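You operate a simulated robot arm through the tools that you are given. There is no shell and no other tool.

You run a simulated robot arm. Do the job below in one go: nothing can be reset, and whatever is moved stays where it is left.

JOB
Wipe the oil patch off the table and put the lids back on the three open tins.
Fine: use the grey pad and lay it back; each lid on its own tin. What is to be rubbed or washed off counts as gone when no trace of it is left.
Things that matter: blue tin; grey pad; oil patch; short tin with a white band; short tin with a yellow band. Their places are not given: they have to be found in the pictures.

Only the result counts: the job must be done as asked and must still hold three seconds after the hand-in. Knocking over, shifting, dropping, spilling or breaking anything else fails it. A push-on lid holds only when it is set on centred and level and pressed home; a screw cap is set on level and turned clockwise until tight.

ROBOT AND FRAMES
A 6-joint arm with a two-finger gripper, fixed in place. Base frame: the origin is at the foot of the arm, x ahead of it, y to its left, z up; the work surface is at about z = 800. Readings come in mm, degrees, newtons and seconds.
Its first joint turns from -166.0 to 166.0 degrees. Payload 2.45 kg.
The tool frame sits at the grasp point between the pads (the TCP): z along the fingers, y along the line on which they close. The tips reach 20 mm beyond it. Largest opening 140 mm; the body of the gripper starts 168 mm behind the TCP.
Orientation is that of the tool frame in the base frame, as [roll, pitch, yaw] about the fixed x, y, z axes, in that order (R = Rz(yaw) Ry(pitch) Rx(roll)). With the fingers straight down and closing along the base's y, the tool's x points along the base's -x, its y along +y and its z along -z.

CONTROLS
- The arm moves only by the tool jog_arm. Its argument "series" is a list of rows, each an object of numbers (a shift or turn left out is 0, a gripper value left out holds the last): "dx", "dy", "dz": the shift along the tool's x, y, z in units of 200 mm (1.0 is 200 mm); "ax", "ay", "az": the turn, a rotation vector about the tool's x, y, z in units of 90 degrees (1.0 is 90 degrees); "gripper": the opening in per cent of the stroke, from 0 (shut) to 100 (fully open). In form: [{"dx": .., "dy": .., "dz": .., "ax": .., "ay": .., "az": .., "gripper": ..}, ...]. A call has 1 to 20 rows; each row is the pose to reach, as a shift and turn from the pose commanded when the call began, along the tool's axes at that moment. A call with a number of a shift or a turn outside -1 to 1 is refused whole. Rows are played at 5 a second. More than 50 mm and 8.6 degrees between two rows, or a gripper value outside its range, and nothing of the call is played. A pose out of reach is approached as far as the arm can. The call stops where the force on the tool passes 40 N (or 10 N more than at its start, if that is more) or the arm is blocked; 0.2 s more then pass. Each finger travels about 45 mm/s and halts on what it meets, pressing with about 28 N; the grip force reading is that of the motor and also rises with nothing between the fingers. The clock runs only during rows and for 0.2 s after the last one: add rows that repeat a pose to give the fingers time. It gives the time, the measured TCP pose, the force on the tool (base axes), the opening and the grip force at its end, in the units of the frame above (readings bear some noise), with the torque about the TCP (base axes, N m) and any sound that the robot's microphone picked up, and new pictures: "views" is both (left out), scene, wrist or none.
- Cameras (640 x 400 px; columns grow to the right, rows downward): "scene" is fixed at [392.7, 511, 1542.6]; the picture's right is [-0.37, -0.93, 0.00], its down [-0.70, 0.27, -0.66] and it looks along [0.62, -0.24, -0.75] (base axes); focal length 349 px, centre (320, 200). "wrist" rides on the gripper at [78, 11, -209] in the tool frame; the picture's right is [-0.14, 0.99, 0.00], its down [-0.92, -0.13, -0.37] and it looks along [-0.37, -0.05, 0.93] (tool axes); focal length 280 px, centre (320, 200).
- pixel_to_xyz(camera, pixels): for up to 12 pixels [column, row] of the newest picture of that camera ("zoom" is the newest enlarged one), the place [x, y, z] in the base frame of the surface seen there, good to about 2 mm, but the place of the scene camera against the robot may be out by one fixed shift of up to 18 mm in any direction. It takes no simulated time.
- zoom(camera, box): a new picture of the part [left, top, right, bottom] of that camera's present view, enlarged. It takes no simulated time.
- close_job(): hands the job in; it is judged then, once.

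Unless the task says otherwise, let go and move clear before handing in.

The tools are called after ">>>" by a JSON object that holds its "method" and its "body". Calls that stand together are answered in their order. jog_arm: Moves the arm, as the interface text tells. Its arguments: {"type":"object","properties":{"series":{"type":"array"},"views":{"type":"string","enum":["both","scene","wrist","none"]}},"required":["series"]} The other tools are called the same way: pixel_to_xyz (camera, pixels) gives the place of the surface under pixels of a picture; zoom (camera, box) takes an enlarged picture of a part of a camera's view; close_job () hands the job in.

At the start:

```text
time: 0.0
tool_pos: [624.6, 113.7, 1085.3]
tool_rot: [-180.0, 0.0, 179.9]
contact_force: [0.4, 0.4, -0.2]
moment: [-0.02, 0.03, 0.01]
finger_gap: 140.0
grip_force: 0.0
```

scene: 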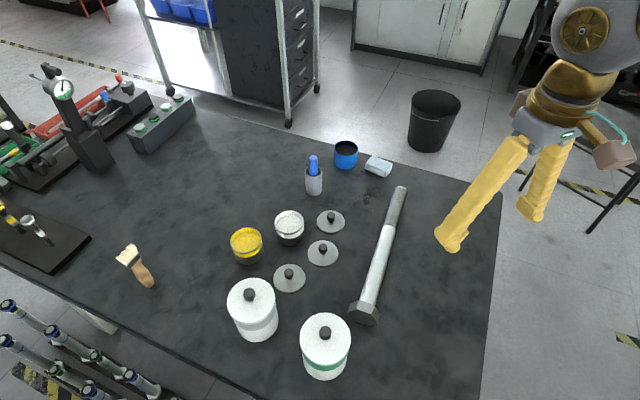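
wrist: 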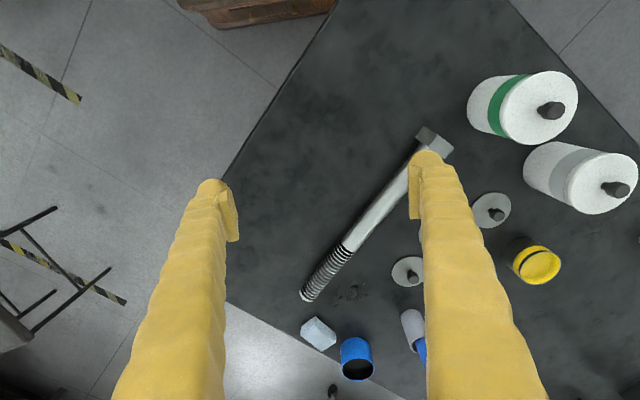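

The scene picture shows three loose lids near (331,221), (323,253), (289,278), open tins at (246,245), (289,228) and (346,153), and a pad at (378,167). I'll enlarge these areas and look for the oil patch.

>>> {"method": "zoom", "body": {"camera": "scene", "box": [220, 130, 420, 255]}}

>>> {"method": "zoom", "body": {"camera": "scene", "box": [200, 200, 400, 325]}}

>>> {"method": "zoom", "body": {"camera": "wrist", "box": [280, 240, 440, 400]}}

>>> {"method": "pixel_to_xyz", "body": {"camera": "scene", "pixels": [[331, 221], [323, 253], [289, 278], [246, 245], [289, 228], [346, 153], [378, 165], [314, 180], [250, 295], [325, 333], [300, 330], [390, 240]]}}

>>> {"method": "pixel_to_xyz", "body": {"camera": "wrist", "pixels": [[317, 328], [351, 292], [412, 280], [496, 213], [357, 355], [540, 265], [404, 268], [480, 212], [310, 292], [430, 140]]}}

```text
3.20 times, centred on (320, 192) of scene
```

zoom: 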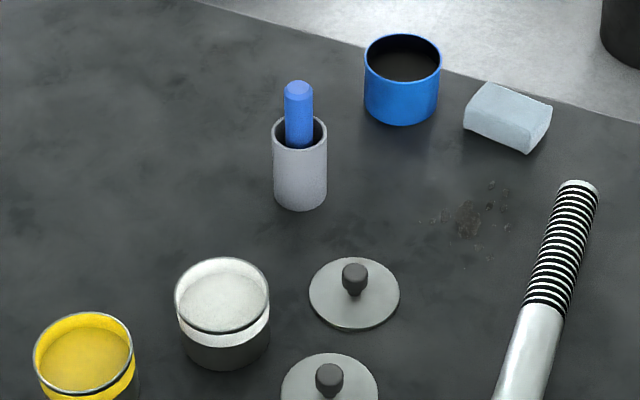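

```text
3.20 times, centred on (300, 262) of scene
```

zoom: 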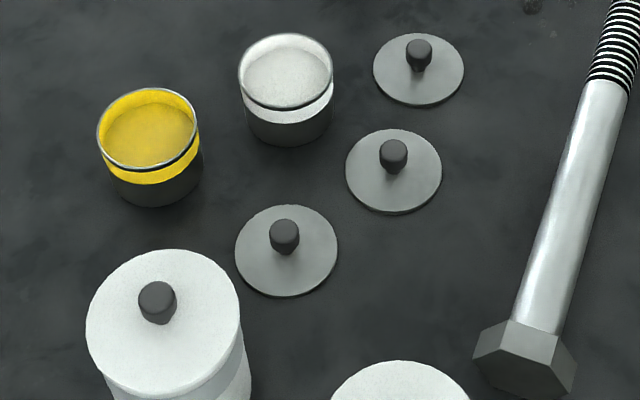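

```text
2.50 times, centred on (360, 320) of wrist
```

zoom: 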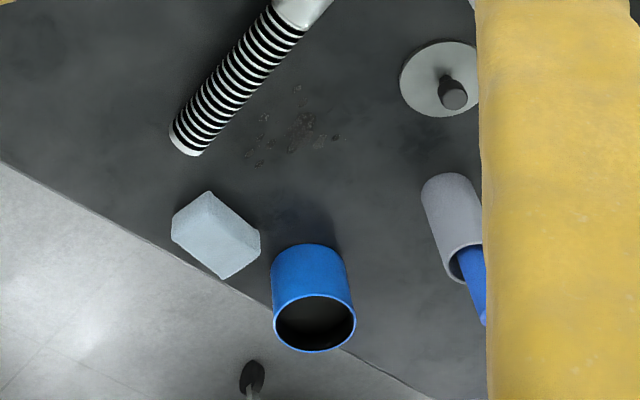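

```text
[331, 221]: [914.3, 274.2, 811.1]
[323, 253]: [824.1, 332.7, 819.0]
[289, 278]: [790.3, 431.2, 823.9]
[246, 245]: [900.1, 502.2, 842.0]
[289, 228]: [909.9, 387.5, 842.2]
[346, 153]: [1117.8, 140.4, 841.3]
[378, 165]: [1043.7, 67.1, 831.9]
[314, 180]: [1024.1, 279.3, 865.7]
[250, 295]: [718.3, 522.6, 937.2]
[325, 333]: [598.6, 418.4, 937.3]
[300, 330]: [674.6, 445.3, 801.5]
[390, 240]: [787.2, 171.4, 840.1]
```

```text
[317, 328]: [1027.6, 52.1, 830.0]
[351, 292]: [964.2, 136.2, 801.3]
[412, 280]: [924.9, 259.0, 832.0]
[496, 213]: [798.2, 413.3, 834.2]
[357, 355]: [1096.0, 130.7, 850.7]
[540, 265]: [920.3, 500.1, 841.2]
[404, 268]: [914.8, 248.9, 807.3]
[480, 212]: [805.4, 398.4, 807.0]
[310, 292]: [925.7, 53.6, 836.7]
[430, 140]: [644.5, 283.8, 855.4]
```

The oil patch is the faint speckle at scene (365,200), around (964,136). The three lids differ slightly in size, so I'll move the wrist camera over the lids and tins to measure them.

>>> {"method": "jog_arm", "body": {"series": [{"dx": -0.2, "dy": 0.15}, {"dx": -0.4, "dy": 0.3}, {"dx": -0.6, "dy": 0.45}, {"dx": -0.7, "dy": 0.65}, {"dx": -0.75, "dy": 0.85}, {"dx": -0.75, "dy": 1.0}, {"dx": -0.75, "dy": 1.0}], "views": "wrist"}}

```text
time: 1.6
tool_pos: [774.6, 314.2, 1086.0]
tool_rot: [180.0, 0.1, 179.9]
contact_force: [0.7, 0.1, -0.7]
moment: [0.02, -0.05, -0.02]
finger_gap: 139.8
grip_force: 0.1
```

wrist: 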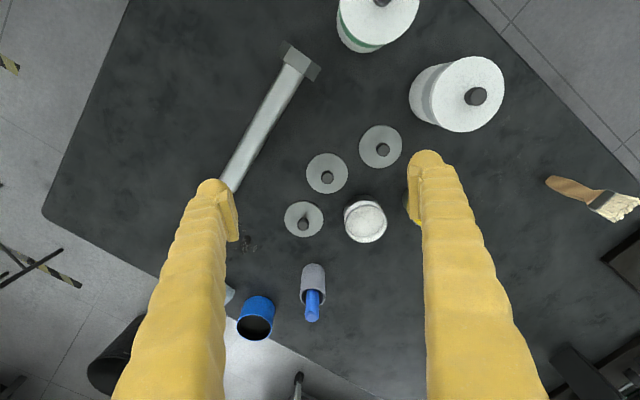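

The lids are at wrist (380,147), (327,174), (304,219), with the white-band tin at (365,221). I'll zoom in to measure diameters.

>>> {"method": "zoom", "body": {"camera": "wrist", "box": [270, 110, 430, 270]}}

>>> {"method": "zoom", "body": {"camera": "wrist", "box": [220, 220, 380, 350]}}

```text
2.50 times, centred on (350, 190) of wrist
```

zoom: 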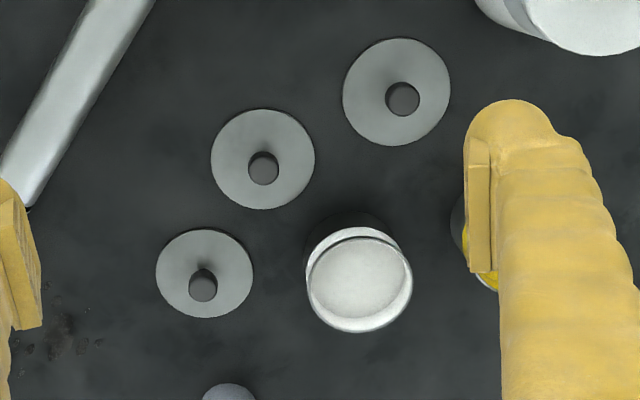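

```text
3.08 times, centred on (300, 285) of wrist
```

zoom: 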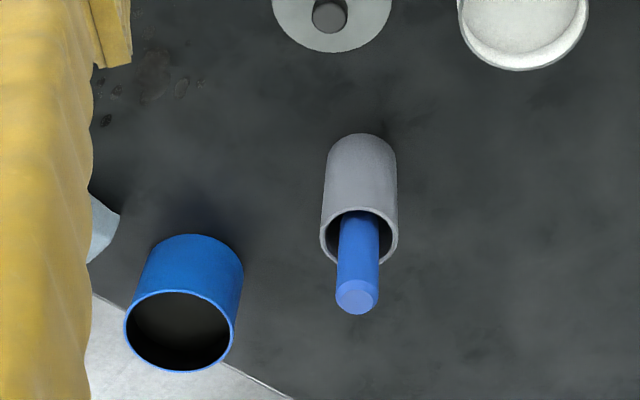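

I'll re-zoom on each object and query points on the lid and tin rims.

>>> {"method": "zoom", "body": {"camera": "wrist", "box": [280, 120, 410, 245]}}

```text
3.20 times, centred on (345, 182) of wrist
```

zoom: 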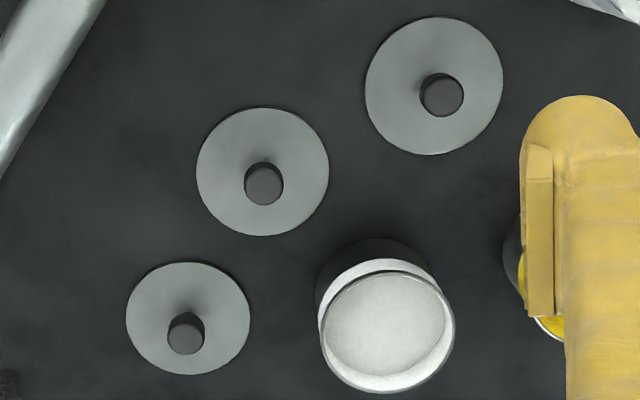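

>>> {"method": "pixel_to_xyz", "body": {"camera": "zoom", "pixels": [[367, 86], [501, 86], [199, 170], [327, 170], [128, 318], [248, 318], [323, 330], [452, 330], [438, 19], [432, 153], [442, 95], [263, 183]]}}

>>> {"method": "pixel_to_xyz", "body": {"camera": "zoom", "pixels": [[266, 110], [264, 234], [192, 265], [186, 372], [187, 338], [388, 260], [386, 392], [355, 278], [420, 375], [345, 375], [435, 290]]}}

```text
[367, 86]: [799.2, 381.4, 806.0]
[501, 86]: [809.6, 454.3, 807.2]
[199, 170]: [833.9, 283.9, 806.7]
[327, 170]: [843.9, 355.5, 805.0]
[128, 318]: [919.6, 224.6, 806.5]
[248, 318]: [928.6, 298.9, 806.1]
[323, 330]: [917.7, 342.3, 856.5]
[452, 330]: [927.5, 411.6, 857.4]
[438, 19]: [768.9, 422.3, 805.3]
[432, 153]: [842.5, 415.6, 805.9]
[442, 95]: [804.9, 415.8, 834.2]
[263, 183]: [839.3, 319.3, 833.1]
```

```text
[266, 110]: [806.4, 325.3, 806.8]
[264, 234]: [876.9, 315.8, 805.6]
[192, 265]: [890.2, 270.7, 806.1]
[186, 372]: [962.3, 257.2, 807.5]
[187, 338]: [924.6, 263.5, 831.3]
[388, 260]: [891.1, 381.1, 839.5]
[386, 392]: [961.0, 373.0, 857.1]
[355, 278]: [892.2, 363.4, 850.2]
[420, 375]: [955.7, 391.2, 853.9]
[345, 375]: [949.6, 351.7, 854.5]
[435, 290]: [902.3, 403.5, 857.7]
```

All lids seem about 74 mm across, so I need finer measurements; the zoom renders sharply, so I'll take tight zooms of each lid and query the edges.

>>> {"method": "zoom", "body": {"camera": "wrist", "box": [344, 124, 416, 169]}}

>>> {"method": "zoom", "body": {"camera": "wrist", "box": [291, 151, 363, 196]}}

>>> {"method": "zoom", "body": {"camera": "wrist", "box": [268, 196, 340, 241]}}

>>> {"method": "zoom", "body": {"camera": "wrist", "box": [329, 196, 401, 241]}}

>>> {"method": "zoom", "body": {"camera": "wrist", "box": [220, 295, 292, 340]}}

>>> {"method": "zoom", "body": {"camera": "scene", "box": [310, 130, 382, 175]}}

>>> {"method": "zoom", "body": {"camera": "scene", "box": [210, 220, 282, 265]}}

>>> {"method": "zoom", "body": {"camera": "scene", "box": [253, 205, 325, 250]}}

```text
8.89 times, centred on (380, 146) of wrist
```

zoom: 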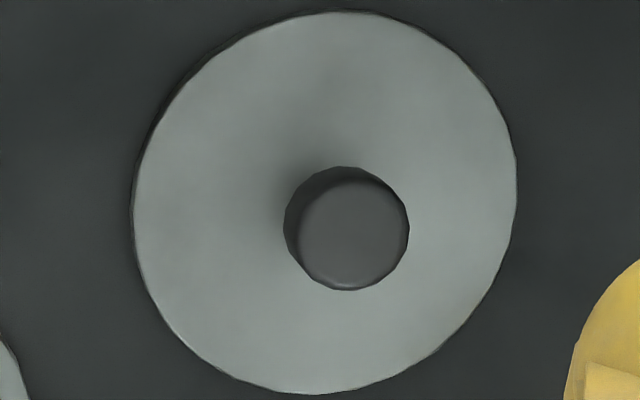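

```text
8.89 times, centred on (327, 174) of wrist
```

zoom: 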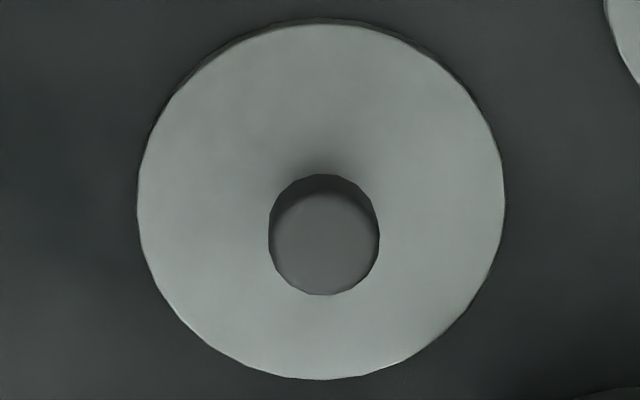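

```text
8.89 times, centred on (304, 218) of wrist
```

zoom: 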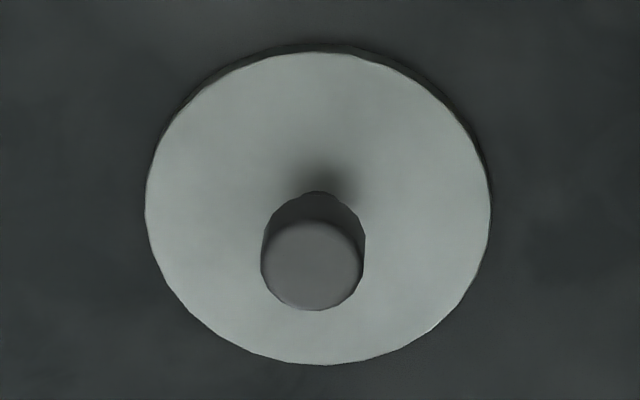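

```text
8.89 times, centred on (365, 218) of wrist
```

zoom: 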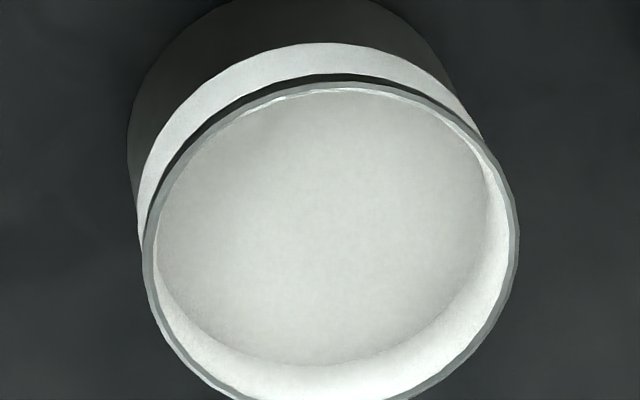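

```text
8.89 times, centred on (256, 318) of wrist
```

zoom: 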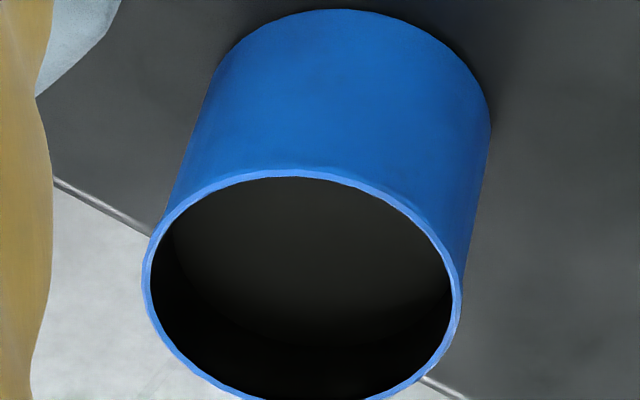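

```text
8.89 times, centred on (346, 152) of scene
```

zoom: 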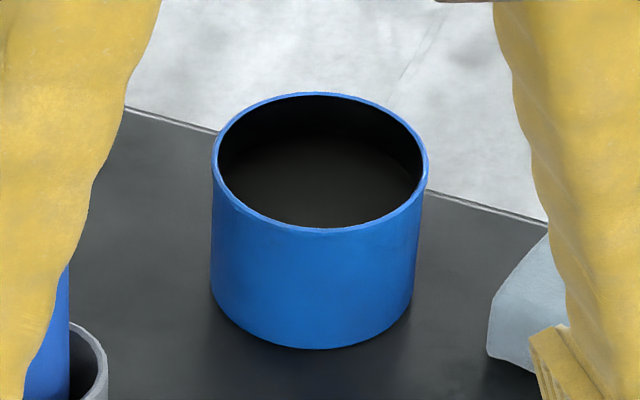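

```text
8.89 times, centred on (246, 242) of scene
```

zoom: 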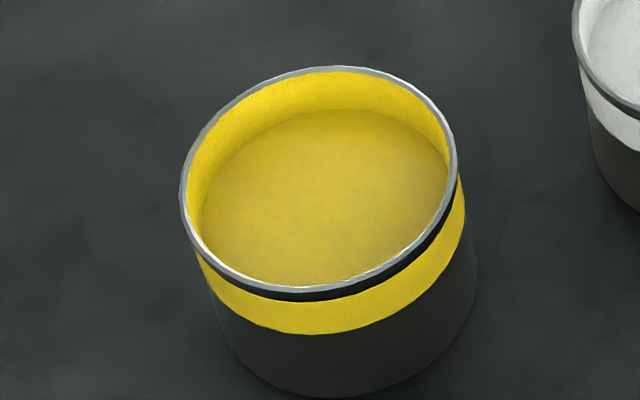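

```text
8.89 times, centred on (289, 228) of scene
```

zoom: 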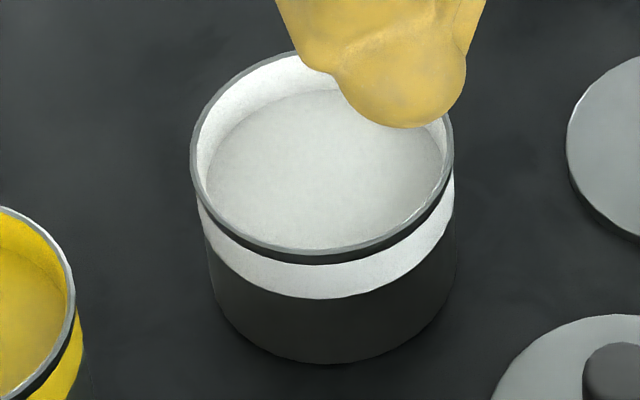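

The lids all come out at 75 mm and the tin rims at about 74 mm, so they look alike from above and I'll check for marks later. Next I'll view the pad, oil patch and blue tin from closer.

>>> {"method": "jog_arm", "body": {"series": [{"dx": -0.05, "dy": -0.2}, {"dx": -0.1, "dy": -0.4}, {"dx": -0.2, "dy": -0.6}, {"dx": -0.3, "dy": -0.8}, {"dx": -0.38, "dy": -1.0}, {"dx": -0.38, "dy": -1.0}], "views": "wrist"}}

```text
time: 3.0
tool_pos: [850.2, 113.0, 1086.7]
tool_rot: [179.9, 0.0, 180.0]
contact_force: [-0.2, -0.3, 0.1]
moment: [0.01, 0.01, 0.0]
finger_gap: 139.9
grip_force: 0.1
```

wrist: 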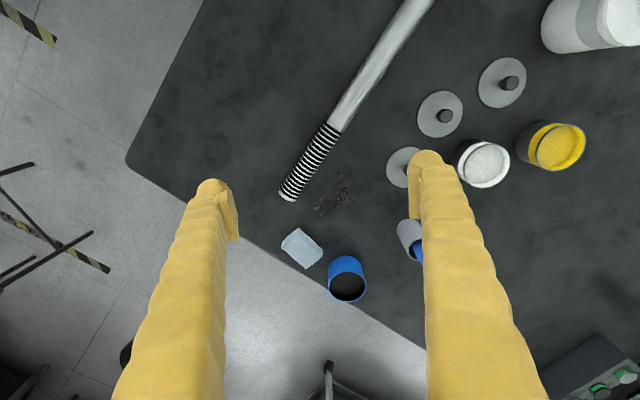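

The pad is now at wrist (303,248), the oil at (340,197) and the blue tin at (347,278), all visible between the fingers. I'll zoom in on this area and take places.

>>> {"method": "zoom", "body": {"camera": "wrist", "box": [270, 165, 390, 240]}}

>>> {"method": "zoom", "body": {"camera": "wrist", "box": [265, 230, 385, 305]}}

```text
5.33 times, centred on (330, 202) of wrist
```

zoom: 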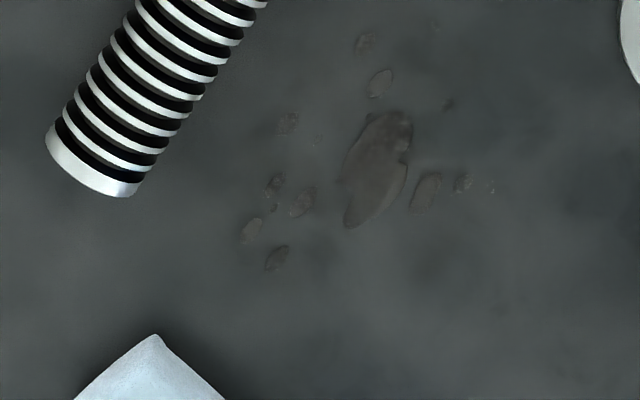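

```text
5.33 times, centred on (325, 268) of wrist
```

zoom: 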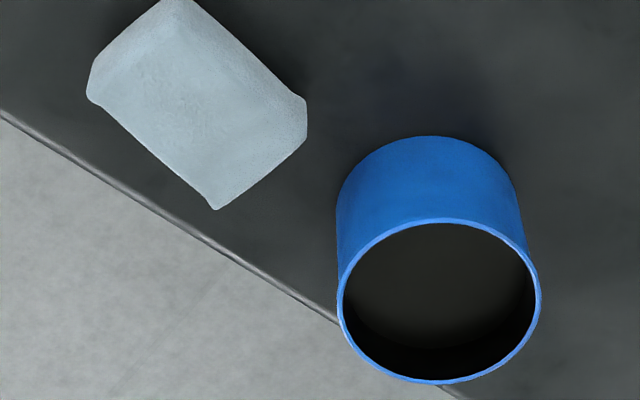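

>>> {"method": "pixel_to_xyz", "body": {"camera": "zoom", "pixels": [[175, 2], [95, 95], [303, 115], [215, 205], [205, 100], [140, 30], [343, 300], [537, 300], [440, 222], [437, 382], [340, 190], [260, 290]]}}

>>> {"method": "zoom", "body": {"camera": "wrist", "box": [270, 165, 390, 240]}}

>>> {"method": "pixel_to_xyz", "body": {"camera": "zoom", "pixels": [[375, 165], [365, 40], [435, 25], [492, 185], [275, 258], [242, 235], [285, 120], [130, 190], [55, 150], [430, 195], [350, 225], [448, 103]]}}

>>> {"method": "zoom", "body": {"camera": "scene", "box": [330, 150, 410, 200]}}

>>> {"method": "zoom", "body": {"camera": "scene", "box": [330, 170, 410, 220]}}

```text
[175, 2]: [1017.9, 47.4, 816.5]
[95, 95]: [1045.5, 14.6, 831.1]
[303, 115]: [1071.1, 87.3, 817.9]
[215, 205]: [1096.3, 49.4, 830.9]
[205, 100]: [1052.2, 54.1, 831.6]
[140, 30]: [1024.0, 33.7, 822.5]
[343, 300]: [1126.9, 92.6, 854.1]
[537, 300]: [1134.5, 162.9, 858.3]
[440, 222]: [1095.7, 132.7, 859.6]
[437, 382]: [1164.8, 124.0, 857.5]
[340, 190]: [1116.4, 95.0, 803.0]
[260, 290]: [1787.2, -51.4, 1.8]
```

```text
5.33 times, centred on (330, 202) of wrist
```

zoom: 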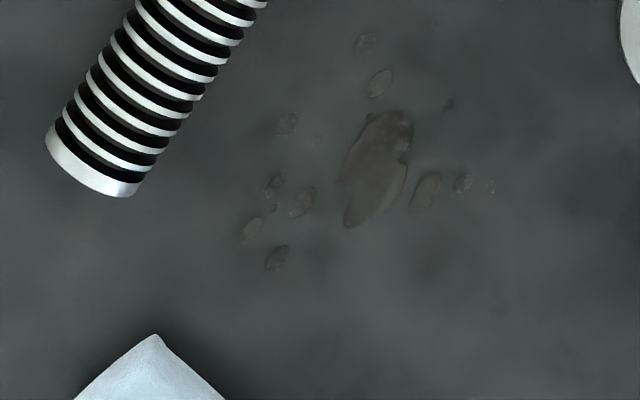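

```text
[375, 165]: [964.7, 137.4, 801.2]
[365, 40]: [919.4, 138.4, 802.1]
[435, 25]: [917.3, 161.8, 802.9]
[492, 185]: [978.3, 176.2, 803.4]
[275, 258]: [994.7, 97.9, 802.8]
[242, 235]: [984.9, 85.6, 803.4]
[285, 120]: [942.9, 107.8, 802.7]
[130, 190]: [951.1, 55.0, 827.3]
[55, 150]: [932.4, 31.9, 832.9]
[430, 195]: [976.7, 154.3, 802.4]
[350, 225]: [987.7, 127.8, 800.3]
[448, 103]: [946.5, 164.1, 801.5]
```

```text
8.00 times, centred on (370, 175) of scene
```

zoom: 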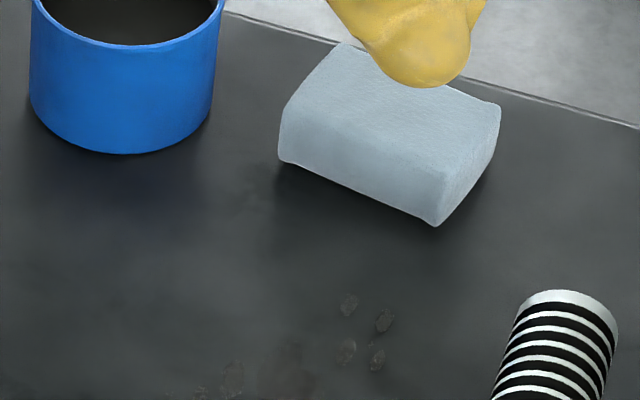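

```text
8.00 times, centred on (370, 195) of scene
```

zoom: 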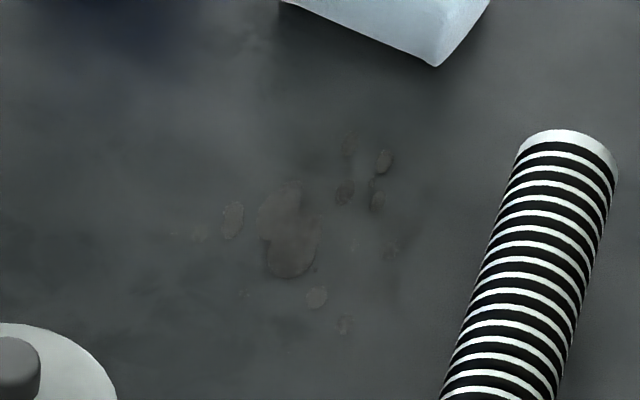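

The pad is centred near (1055,51), its long axis at about 34°, and the blue tin's rim centre near (1130,128,857), beyond straight-down reach, so I'll work tilted. I turn the tool to line up with the pad first.

>>> {"method": "jog_arm", "body": {"series": [{"az": -0.09}, {"az": -0.18}, {"az": -0.27}, {"az": -0.36}, {"az": -0.38, "gripper": 60}, {"az": -0.38, "gripper": 60}], "views": "none"}}

```text
time: 4.4
tool_pos: [850.3, 112.7, 1085.5]
tool_rot: [-180.0, 0.1, -145.8]
contact_force: [-0.1, 0.3, 0.2]
moment: [-0.03, 0.02, -0.01]
finger_gap: 87.4
grip_force: 0.1
```

The tool is turned to yaw -145.8°, as wanted. Now I tilt it outward about 35° while moving to a point above the pad.

>>> {"method": "jog_arm", "body": {"series": [{"dx": -0.1, "dy": -0.12, "dz": 0.05, "ay": -0.08}, {"dx": -0.2, "dy": -0.24, "dz": 0.12, "ay": -0.16}, {"dx": -0.3, "dy": -0.36, "dz": 0.22, "ay": -0.24}, {"dx": -0.4, "dy": -0.48, "dz": 0.34, "ay": -0.32}, {"dx": -0.5, "dy": -0.6, "dz": 0.46, "ay": -0.39}, {"dx": -0.6, "dy": -0.72, "dz": 0.6, "ay": -0.39}, {"dx": -0.677, "dy": -0.83, "dz": 0.7, "ay": -0.39}, {"dx": -0.677, "dy": -0.83, "dz": 0.7, "ay": -0.39}], "views": "both"}}

```text
time: 6.2
tool_pos: [1054.5, 51.0, 946.2]
tool_rot: [-179.8, 35.2, -145.7]
contact_force: [0.4, 0.4, 0.1]
moment: [-0.01, 0.01, 0.03]
finger_gap: 84.1
grip_force: 0.0
```

scene: 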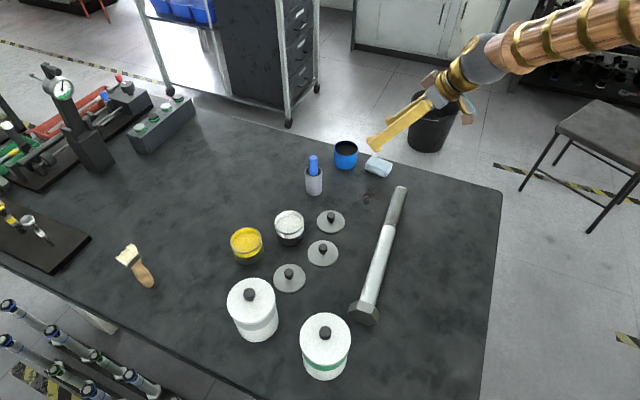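
wrist: 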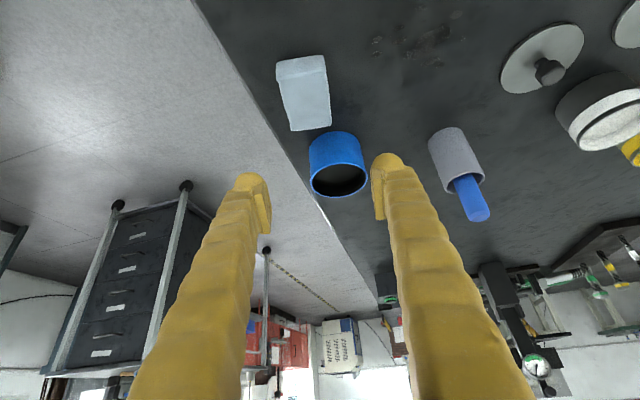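

The tilted pose was reached exactly. The pad is seen well at wrist (303,92); I'll zoom in for its geometry.

>>> {"method": "zoom", "body": {"camera": "wrist", "box": [256, 45, 352, 105]}}

>>> {"method": "zoom", "body": {"camera": "wrist", "box": [256, 80, 352, 140]}}

>>> {"method": "pixel_to_xyz", "body": {"camera": "wrist", "pixels": [[278, 66], [323, 58], [327, 80], [283, 87], [291, 128], [329, 125], [305, 100], [304, 60], [304, 80], [304, 126], [287, 105], [326, 105]]}}

```text
6.67 times, centred on (304, 75) of wrist
```

zoom: 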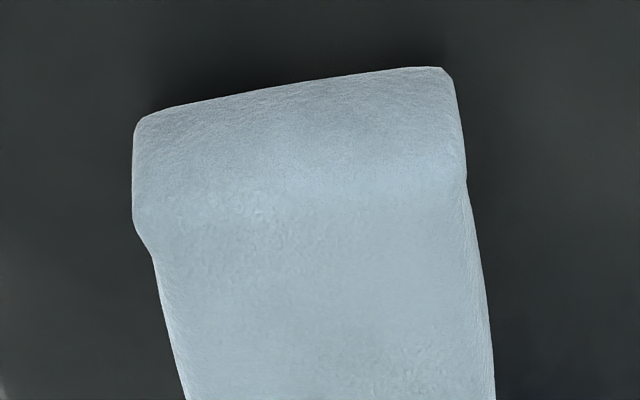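

```text
6.67 times, centred on (304, 110) of wrist
```

zoom: 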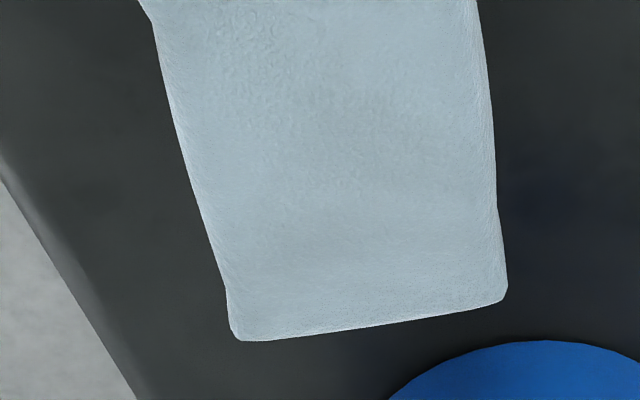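

```text
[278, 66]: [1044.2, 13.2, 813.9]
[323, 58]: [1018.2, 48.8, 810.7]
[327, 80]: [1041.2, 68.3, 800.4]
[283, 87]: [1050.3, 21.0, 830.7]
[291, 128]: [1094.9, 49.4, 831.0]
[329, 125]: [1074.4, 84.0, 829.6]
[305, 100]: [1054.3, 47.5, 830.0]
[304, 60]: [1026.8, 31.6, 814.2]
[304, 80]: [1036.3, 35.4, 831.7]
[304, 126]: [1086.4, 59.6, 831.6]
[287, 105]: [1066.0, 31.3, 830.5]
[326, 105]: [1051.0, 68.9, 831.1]
```

The pad's corners put its centre at (1058,49), about 65 x 44 x 31 mm. I'll lower straight down with the fingers either side of it, to TCP z about 831.

>>> {"method": "jog_arm", "body": {"series": [{"dx": 0.08, "dy": -0.018, "dz": 0.119}, {"dx": 0.16, "dy": -0.018, "dz": 0.238}, {"dx": 0.24, "dy": -0.018, "dz": 0.357}, {"dx": 0.29, "dy": -0.018, "dz": 0.426}, {"dx": 0.3245, "dy": -0.018, "dz": 0.476}, {"dx": 0.3245, "dy": -0.018, "dz": 0.476}], "views": "both"}}

```text
time: 7.6
tool_pos: [1059.5, 49.6, 830.1]
tool_rot: [-179.9, 35.1, -145.8]
contact_force: [-1.0, 0.0, -0.5]
moment: [0.02, -0.02, 0.02]
finger_gap: 84.4
grip_force: 0.1
```

scene: 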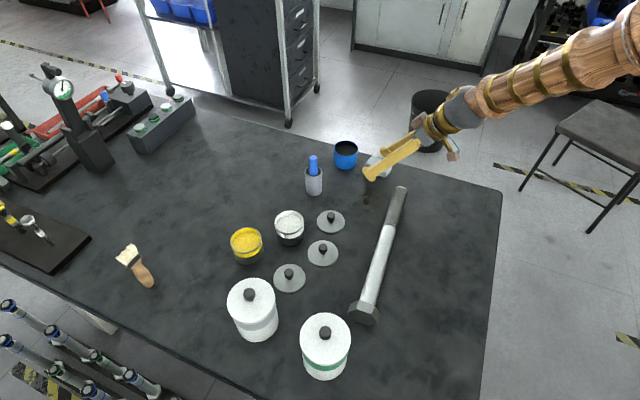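
wrist: 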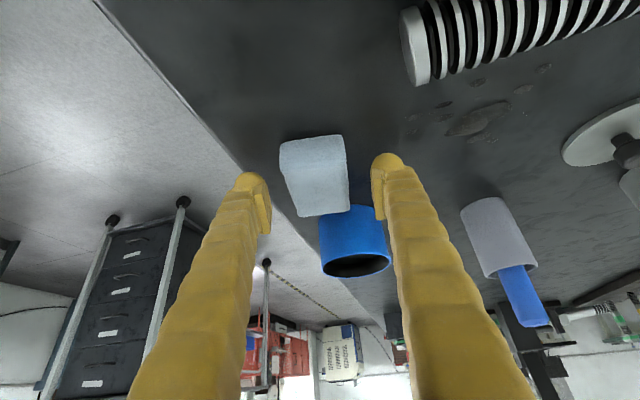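

The pad sits between the fingertips with clearance on both sides and no contact force. I close on it.

>>> {"method": "jog_arm", "body": {"series": [{"gripper": 45}, {"gripper": 35}, {"gripper": 25}, {"gripper": 15}, {"gripper": 10}, {"gripper": 10}], "views": "wrist"}}

```text
time: 9.0
tool_pos: [1060.3, 49.3, 831.2]
tool_rot: [-179.8, 35.2, -145.8]
contact_force: [0.2, 0.6, 1.2]
moment: [0.01, 0.0, 0.0]
finger_gap: 48.6
grip_force: 28.5
```

wrist: 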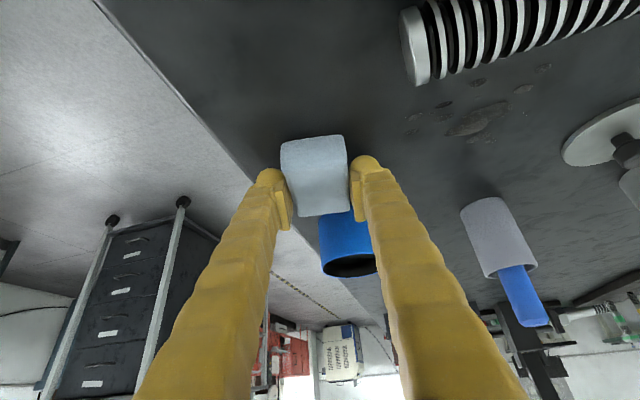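

The pad is gripped (gap 48.6 mm, 28.5 N). I'll lift it 30 mm and carry it over the near end of the patch.

>>> {"method": "jog_arm", "body": {"series": [{"dx": -0.0432, "dz": -0.0613}, {"dx": -0.0864, "dz": -0.1226}, {"dx": -0.0047, "dy": 0.125, "dz": -0.1802}, {"dx": 0.0933, "dy": 0.29, "dz": -0.2493}, {"dx": 0.0933, "dy": 0.29, "dz": -0.2493}], "views": "both"}}

```text
time: 10.2
tool_pos: [990.6, 72.0, 860.1]
tool_rot: [-179.9, 35.3, -145.8]
contact_force: [-0.7, 0.3, -0.2]
moment: [0.01, 0.01, 0.0]
finger_gap: 48.7
grip_force: 28.2
```

scene: 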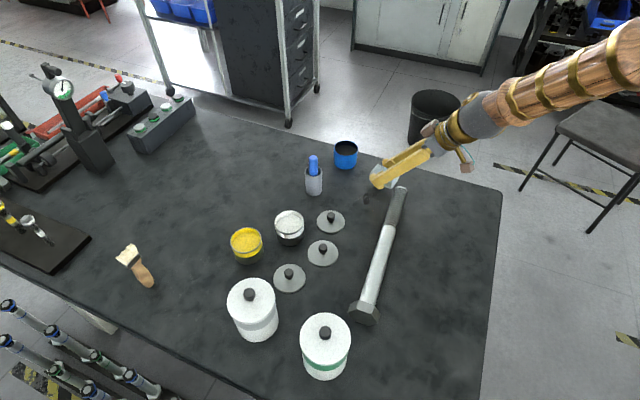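
wrist: 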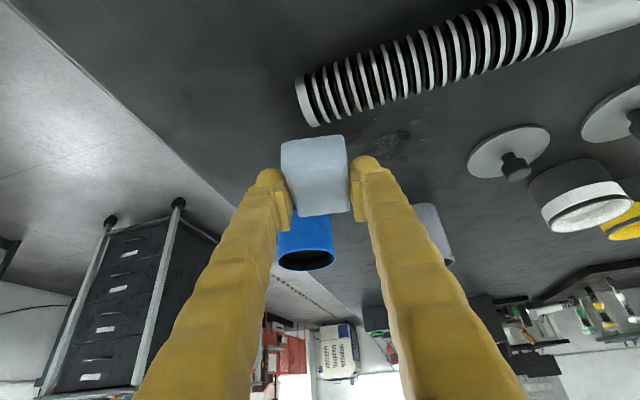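

The pad is held level and came up cleanly. I lower it onto the table to find the contact force, about 2 mm past touch.

>>> {"method": "jog_arm", "body": {"series": [{"dx": 0.0576, "dz": 0.0817}, {"dx": 0.0835, "dz": 0.1185}, {"dx": 0.0893, "dz": 0.1266}, {"dx": 0.0922, "dz": 0.1307}, {"dx": 0.0922, "dz": 0.1307}], "views": "wrist"}}

```text
time: 11.4
tool_pos: [990.6, 72.3, 829.8]
tool_rot: [-180.0, 35.3, -145.9]
contact_force: [-7.0, -1.6, 25.5]
moment: [-0.02, 0.16, 0.06]
finger_gap: 48.6
grip_force: 28.0
```

wrist: 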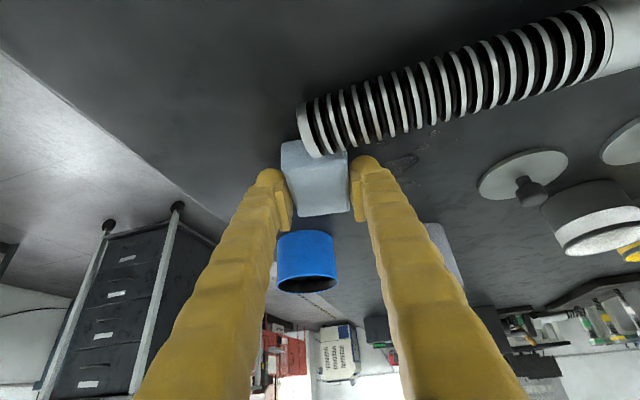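

The pad presses with about 25 N. The bolt's end at wrist (315,150) looks close to the pad's edge, so I'll check the clearance before stroking.

>>> {"method": "zoom", "body": {"camera": "wrist", "box": [270, 100, 390, 175]}}

>>> {"method": "pixel_to_xyz", "body": {"camera": "wrist", "pixels": [[304, 145], [314, 156], [322, 157], [300, 125], [284, 144], [292, 141], [345, 153], [330, 152], [390, 170], [412, 160], [434, 132], [375, 150]]}}

```text
5.33 times, centred on (330, 138) of wrist
```

zoom: 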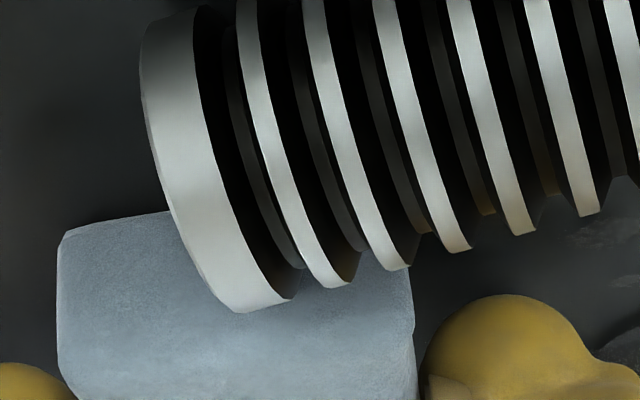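

```text
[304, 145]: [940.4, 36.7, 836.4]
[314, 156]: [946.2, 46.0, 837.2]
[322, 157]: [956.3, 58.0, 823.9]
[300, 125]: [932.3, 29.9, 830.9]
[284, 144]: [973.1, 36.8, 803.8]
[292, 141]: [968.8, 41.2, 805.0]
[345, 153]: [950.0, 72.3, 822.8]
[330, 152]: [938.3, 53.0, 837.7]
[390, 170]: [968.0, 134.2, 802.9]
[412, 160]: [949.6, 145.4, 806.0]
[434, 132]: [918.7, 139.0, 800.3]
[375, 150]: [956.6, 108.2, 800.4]
```

The bolt clears the pad by roughly 6–10 mm and the strokes lead away from it. I wipe with side-to-side passes over the whole patch, easing slightly.

>>> {"method": "jog_arm", "body": {"series": [{"dx": 0.0082, "dy": 0.085, "dz": -0.0082}, {"dx": 0.0176, "dy": 0.17, "dz": -0.0149}, {"dx": 0.027, "dy": 0.255, "dz": -0.0215}, {"dx": 0.0364, "dy": 0.34, "dz": -0.0281}, {"dx": 0.0458, "dy": 0.425, "dz": -0.0347}, {"dx": 0.0552, "dy": 0.51, "dz": -0.0414}, {"dx": 0.0642, "dy": 0.595, "dz": -0.0477}, {"dx": 0.007, "dy": 0.565, "dz": -0.0074}, {"dx": -0.0502, "dy": 0.525, "dz": 0.0329}, {"dx": -0.0584, "dy": 0.44, "dz": 0.0387}, {"dx": -0.0625, "dy": 0.355, "dz": 0.0416}, {"dx": -0.0706, "dy": 0.27, "dz": 0.0473}, {"dx": -0.0788, "dy": 0.185, "dz": 0.0531}, {"dx": -0.087, "dy": 0.1, "dz": 0.0589}, {"dx": -0.0911, "dy": 0.015, "dz": 0.0617}, {"dx": -0.1482, "dy": 0.025, "dz": 0.1021}, {"dx": -0.1564, "dy": 0.125, "dz": 0.1078}, {"dx": -0.1646, "dy": 0.225, "dz": 0.1136}, {"dx": -0.1646, "dy": 0.325, "dz": 0.1136}, {"dx": -0.1646, "dy": 0.425, "dz": 0.1136}], "views": "both"}}

```text
time: 15.6
tool_pos: [975.1, 165.2, 830.3]
tool_rot: [-179.9, 35.2, -145.7]
contact_force: [0.3, -0.2, -0.6]
moment: [0.01, 0.01, -0.01]
finger_gap: 48.7
grip_force: 27.9
```

scene: 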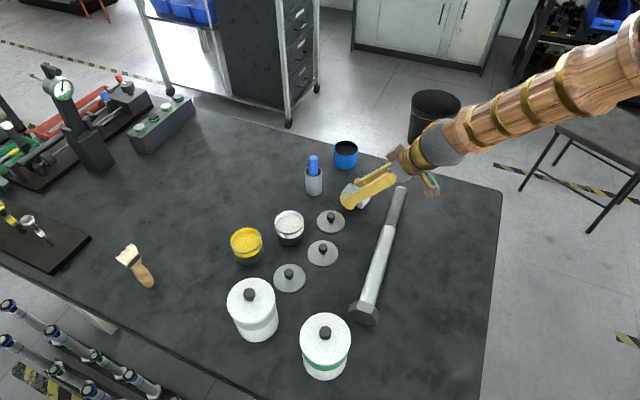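
wrist: 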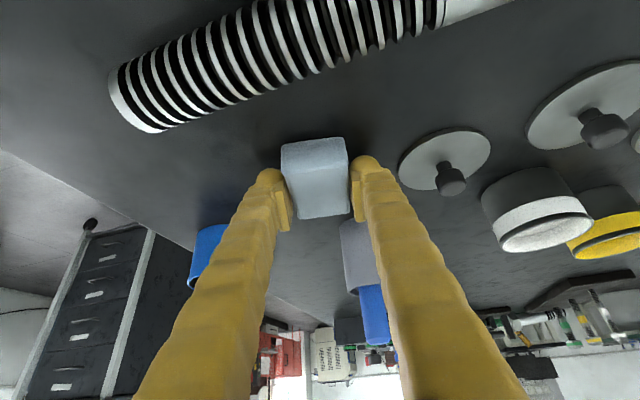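

The force is near zero at the end of the pass, so the last stretch may not have pressed. I'll look closely at what is left of the patch.

>>> {"method": "zoom", "body": {"camera": "wrist", "box": [130, 80, 450, 280]}}

>>> {"method": "zoom", "body": {"camera": "scene", "box": [330, 170, 410, 220]}}

```text
2.00 times, centred on (290, 180) of wrist
```

zoom: 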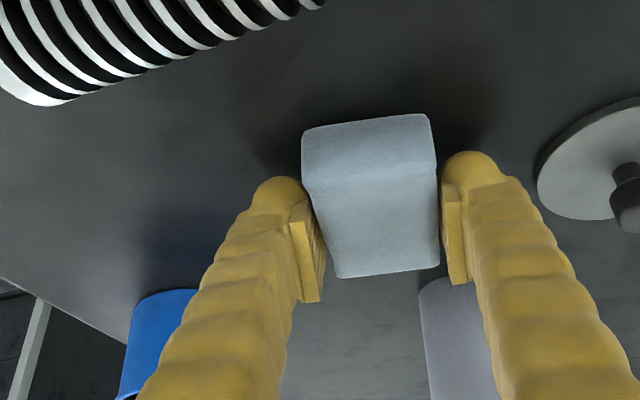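

```text
8.00 times, centred on (370, 195) of scene
```

zoom: 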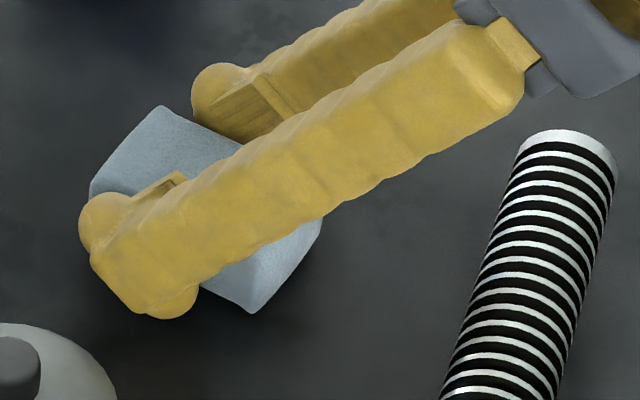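

Most spots look gone. I'll press down again a little here and check the force before a second pass over the far half.

>>> {"method": "jog_arm", "body": {"series": [{"dx": 0.0029, "dz": 0.0041}, {"dx": 0.0043, "dz": 0.0061}, {"dx": 0.0043, "dz": 0.0061}], "views": "none"}}

```text
time: 16.4
tool_pos: [976.6, 165.9, 828.9]
tool_rot: [-179.8, 35.2, -145.8]
contact_force: [0.0, 1.7, 9.7]
moment: [-0.01, 0.15, -0.03]
finger_gap: 48.9
grip_force: 27.8
```

Contact is back at about 10 N. I press 0.7 mm more and make a second zigzag over the far half of the patch.

>>> {"method": "jog_arm", "body": {"series": [{"dx": 0.002, "dy": 0.06, "dz": 0.0029}, {"dx": 0.0633, "dy": 0.075, "dz": -0.0403}, {"dx": 0.1246, "dy": 0.085, "dz": -0.0835}, {"dx": 0.1858, "dy": 0.1, "dz": -0.1267}, {"dx": 0.2389, "dy": 0.11, "dz": -0.1641}, {"dx": 0.2348, "dy": 0.025, "dz": -0.1613}, {"dx": 0.2267, "dy": -0.05, "dz": -0.1555}, {"dx": 0.1654, "dy": -0.05, "dz": -0.1123}, {"dx": 0.1041, "dy": -0.05, "dz": -0.0691}, {"dx": 0.0429, "dy": -0.05, "dz": -0.0259}, {"dx": -0.0143, "dy": -0.05, "dz": 0.0144}, {"dx": -0.0143, "dy": -0.14, "dz": 0.0144}, {"dx": 0.0469, "dy": -0.14, "dz": -0.0288}, {"dx": 0.1082, "dy": -0.14, "dz": -0.072}, {"dx": 0.1695, "dy": -0.14, "dz": -0.1152}, {"dx": 0.1695, "dy": -0.24, "dz": -0.1152}, {"dx": 0.1082, "dy": -0.24, "dz": -0.072}, {"dx": 0.0469, "dy": -0.24, "dz": -0.0288}, {"dx": -0.0143, "dy": -0.24, "dz": 0.0144}], "views": "none"}}

```text
time: 20.4
tool_pos: [1006.8, 128.1, 827.1]
tool_rot: [-179.9, 35.3, -145.9]
contact_force: [-1.6, -1.4, 5.9]
moment: [-0.07, 0.1, 0.03]
finger_gap: 48.9
grip_force: 28.3
```

The force is 6 N at z 827. I lift the pad 40 mm and shift it toward its home place to inspect the table.

>>> {"method": "jog_arm", "body": {"series": [{"dx": -0.0576, "dz": -0.0817}, {"dx": -0.1152, "dz": -0.1634}, {"dx": -0.1564, "dy": -0.12, "dz": -0.1346}, {"dx": -0.1768, "dy": -0.3, "dz": -0.12}, {"dx": -0.1768, "dy": -0.3, "dz": -0.12}], "views": "both"}}

>>> {"method": "zoom", "body": {"camera": "scene", "box": [330, 170, 410, 220]}}

>>> {"method": "zoom", "body": {"camera": "wrist", "box": [340, 60, 532, 180]}}

```text
time: 21.6
tool_pos: [1053.3, 85.9, 866.1]
tool_rot: [180.0, 35.2, -145.7]
contact_force: [0.7, 0.4, -1.1]
moment: [-0.03, 0.01, 0.03]
finger_gap: 48.8
grip_force: 27.0
```

scene: 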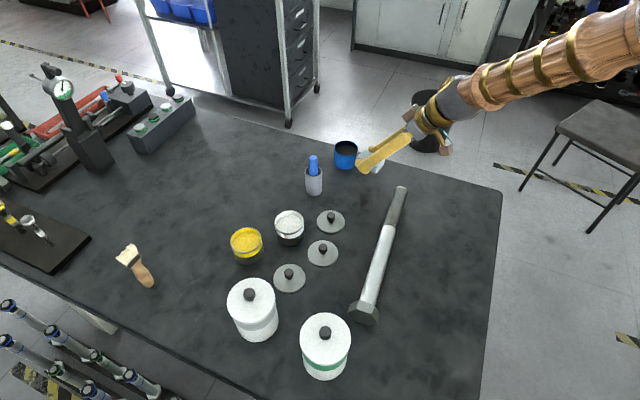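
wrist: 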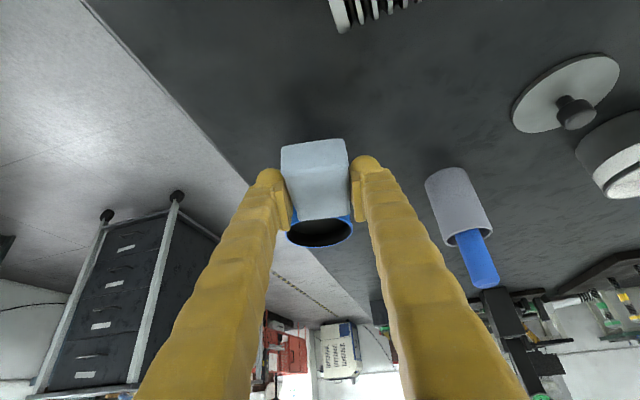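

```text
8.00 times, centred on (370, 195) of scene
```

zoom: 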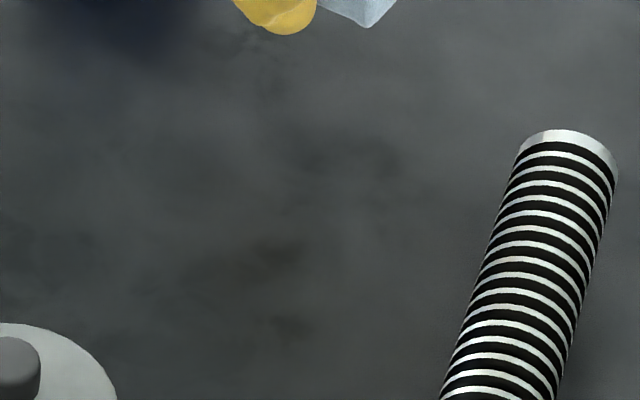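

```text
3.33 times, centred on (436, 120) of wrist
```

zoom: 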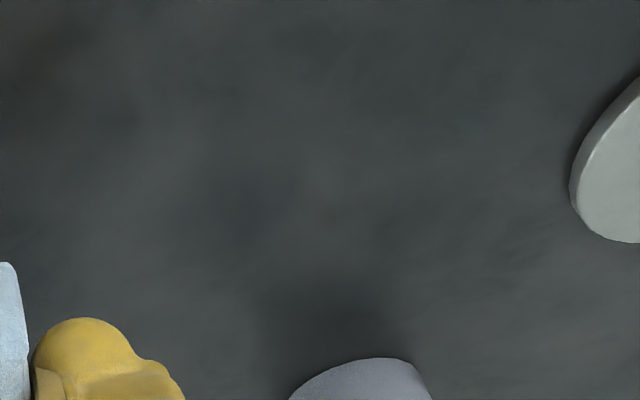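

The patch looks gone; there is a faint dark tint near scene-zoom (285,255). I'll zoom harder there to make sure.

>>> {"method": "zoom", "body": {"camera": "scene", "box": [350, 188, 382, 208]}}

>>> {"method": "zoom", "body": {"camera": "wrist", "box": [340, 20, 468, 100]}}

>>> {"method": "pixel_to_xyz", "body": {"camera": "wrist", "pixels": [[360, 60], [400, 60], [440, 60], [400, 100], [440, 100], [380, 40], [420, 30]]}}

```text
16.00 times, centred on (366, 198) of scene
```

zoom: 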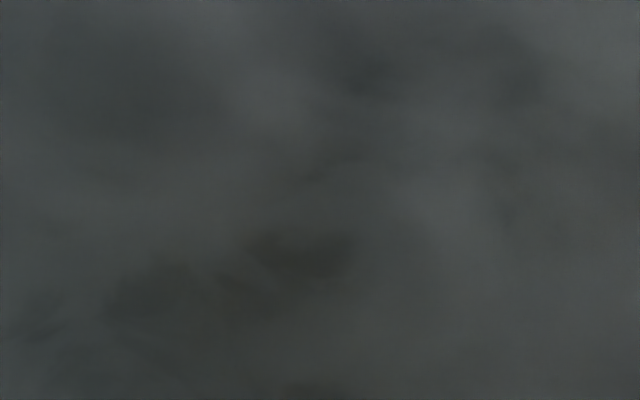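

```text
5.00 times, centred on (404, 60) of wrist
```

zoom: 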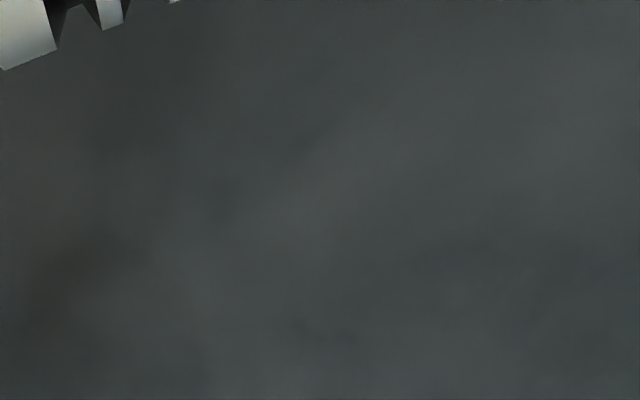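

```text
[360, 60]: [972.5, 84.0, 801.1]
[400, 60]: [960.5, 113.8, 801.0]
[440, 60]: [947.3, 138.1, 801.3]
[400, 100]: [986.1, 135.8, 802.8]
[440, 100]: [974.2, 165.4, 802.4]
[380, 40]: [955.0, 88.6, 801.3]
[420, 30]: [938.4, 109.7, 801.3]
```

No distinct spots remain, but faint brownish tints might be traces or just table mottling. I'll raise the pad and get a better view of that area before laying it down.

>>> {"method": "jog_arm", "body": {"series": [{"dx": -0.0864, "dy": 0.1, "dz": -0.1226}, {"dx": -0.1728, "dy": 0.2, "dz": -0.2451}, {"dx": -0.2304, "dy": 0.35, "dz": -0.3268}, {"dx": -0.2304, "dy": 0.35, "dz": -0.3268}], "views": "both"}}

>>> {"method": "zoom", "body": {"camera": "wrist", "box": [230, 20, 422, 140]}}

>>> {"method": "zoom", "body": {"camera": "scene", "box": [320, 160, 448, 240]}}

```text
time: 22.6
tool_pos: [1011.2, 145.4, 946.5]
tool_rot: [-179.9, 35.2, -145.8]
contact_force: [-0.6, 0.0, -1.1]
moment: [0.01, -0.01, 0.02]
finger_gap: 49.0
grip_force: 28.3
```

scene: 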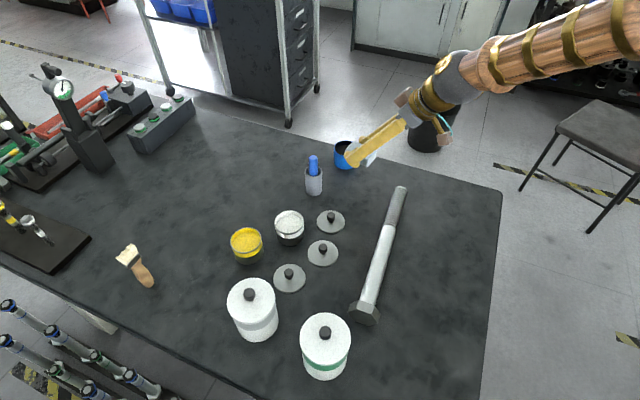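
wrist: 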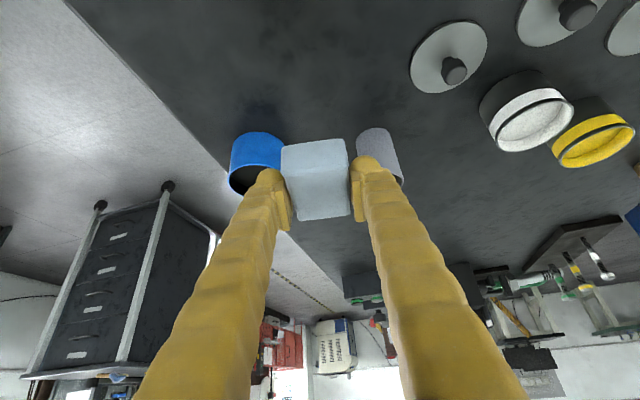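

```text
3.33 times, centred on (326, 80) of wrist
```

zoom: 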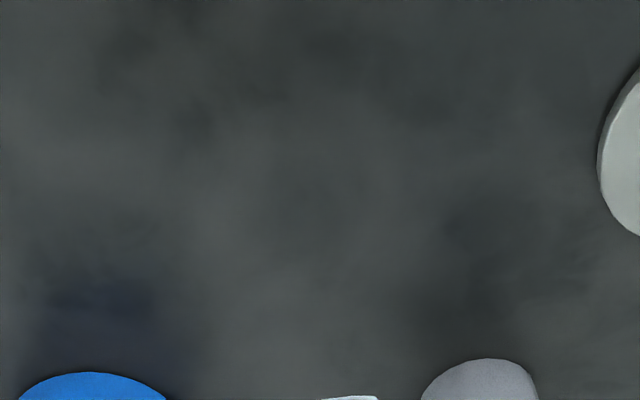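

```text
5.00 times, centred on (384, 200) of scene
```

zoom: 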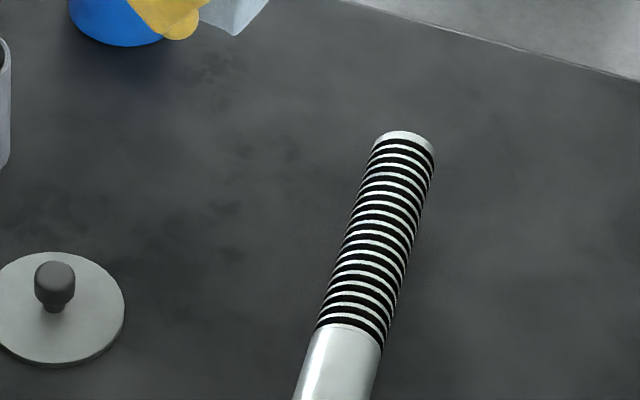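

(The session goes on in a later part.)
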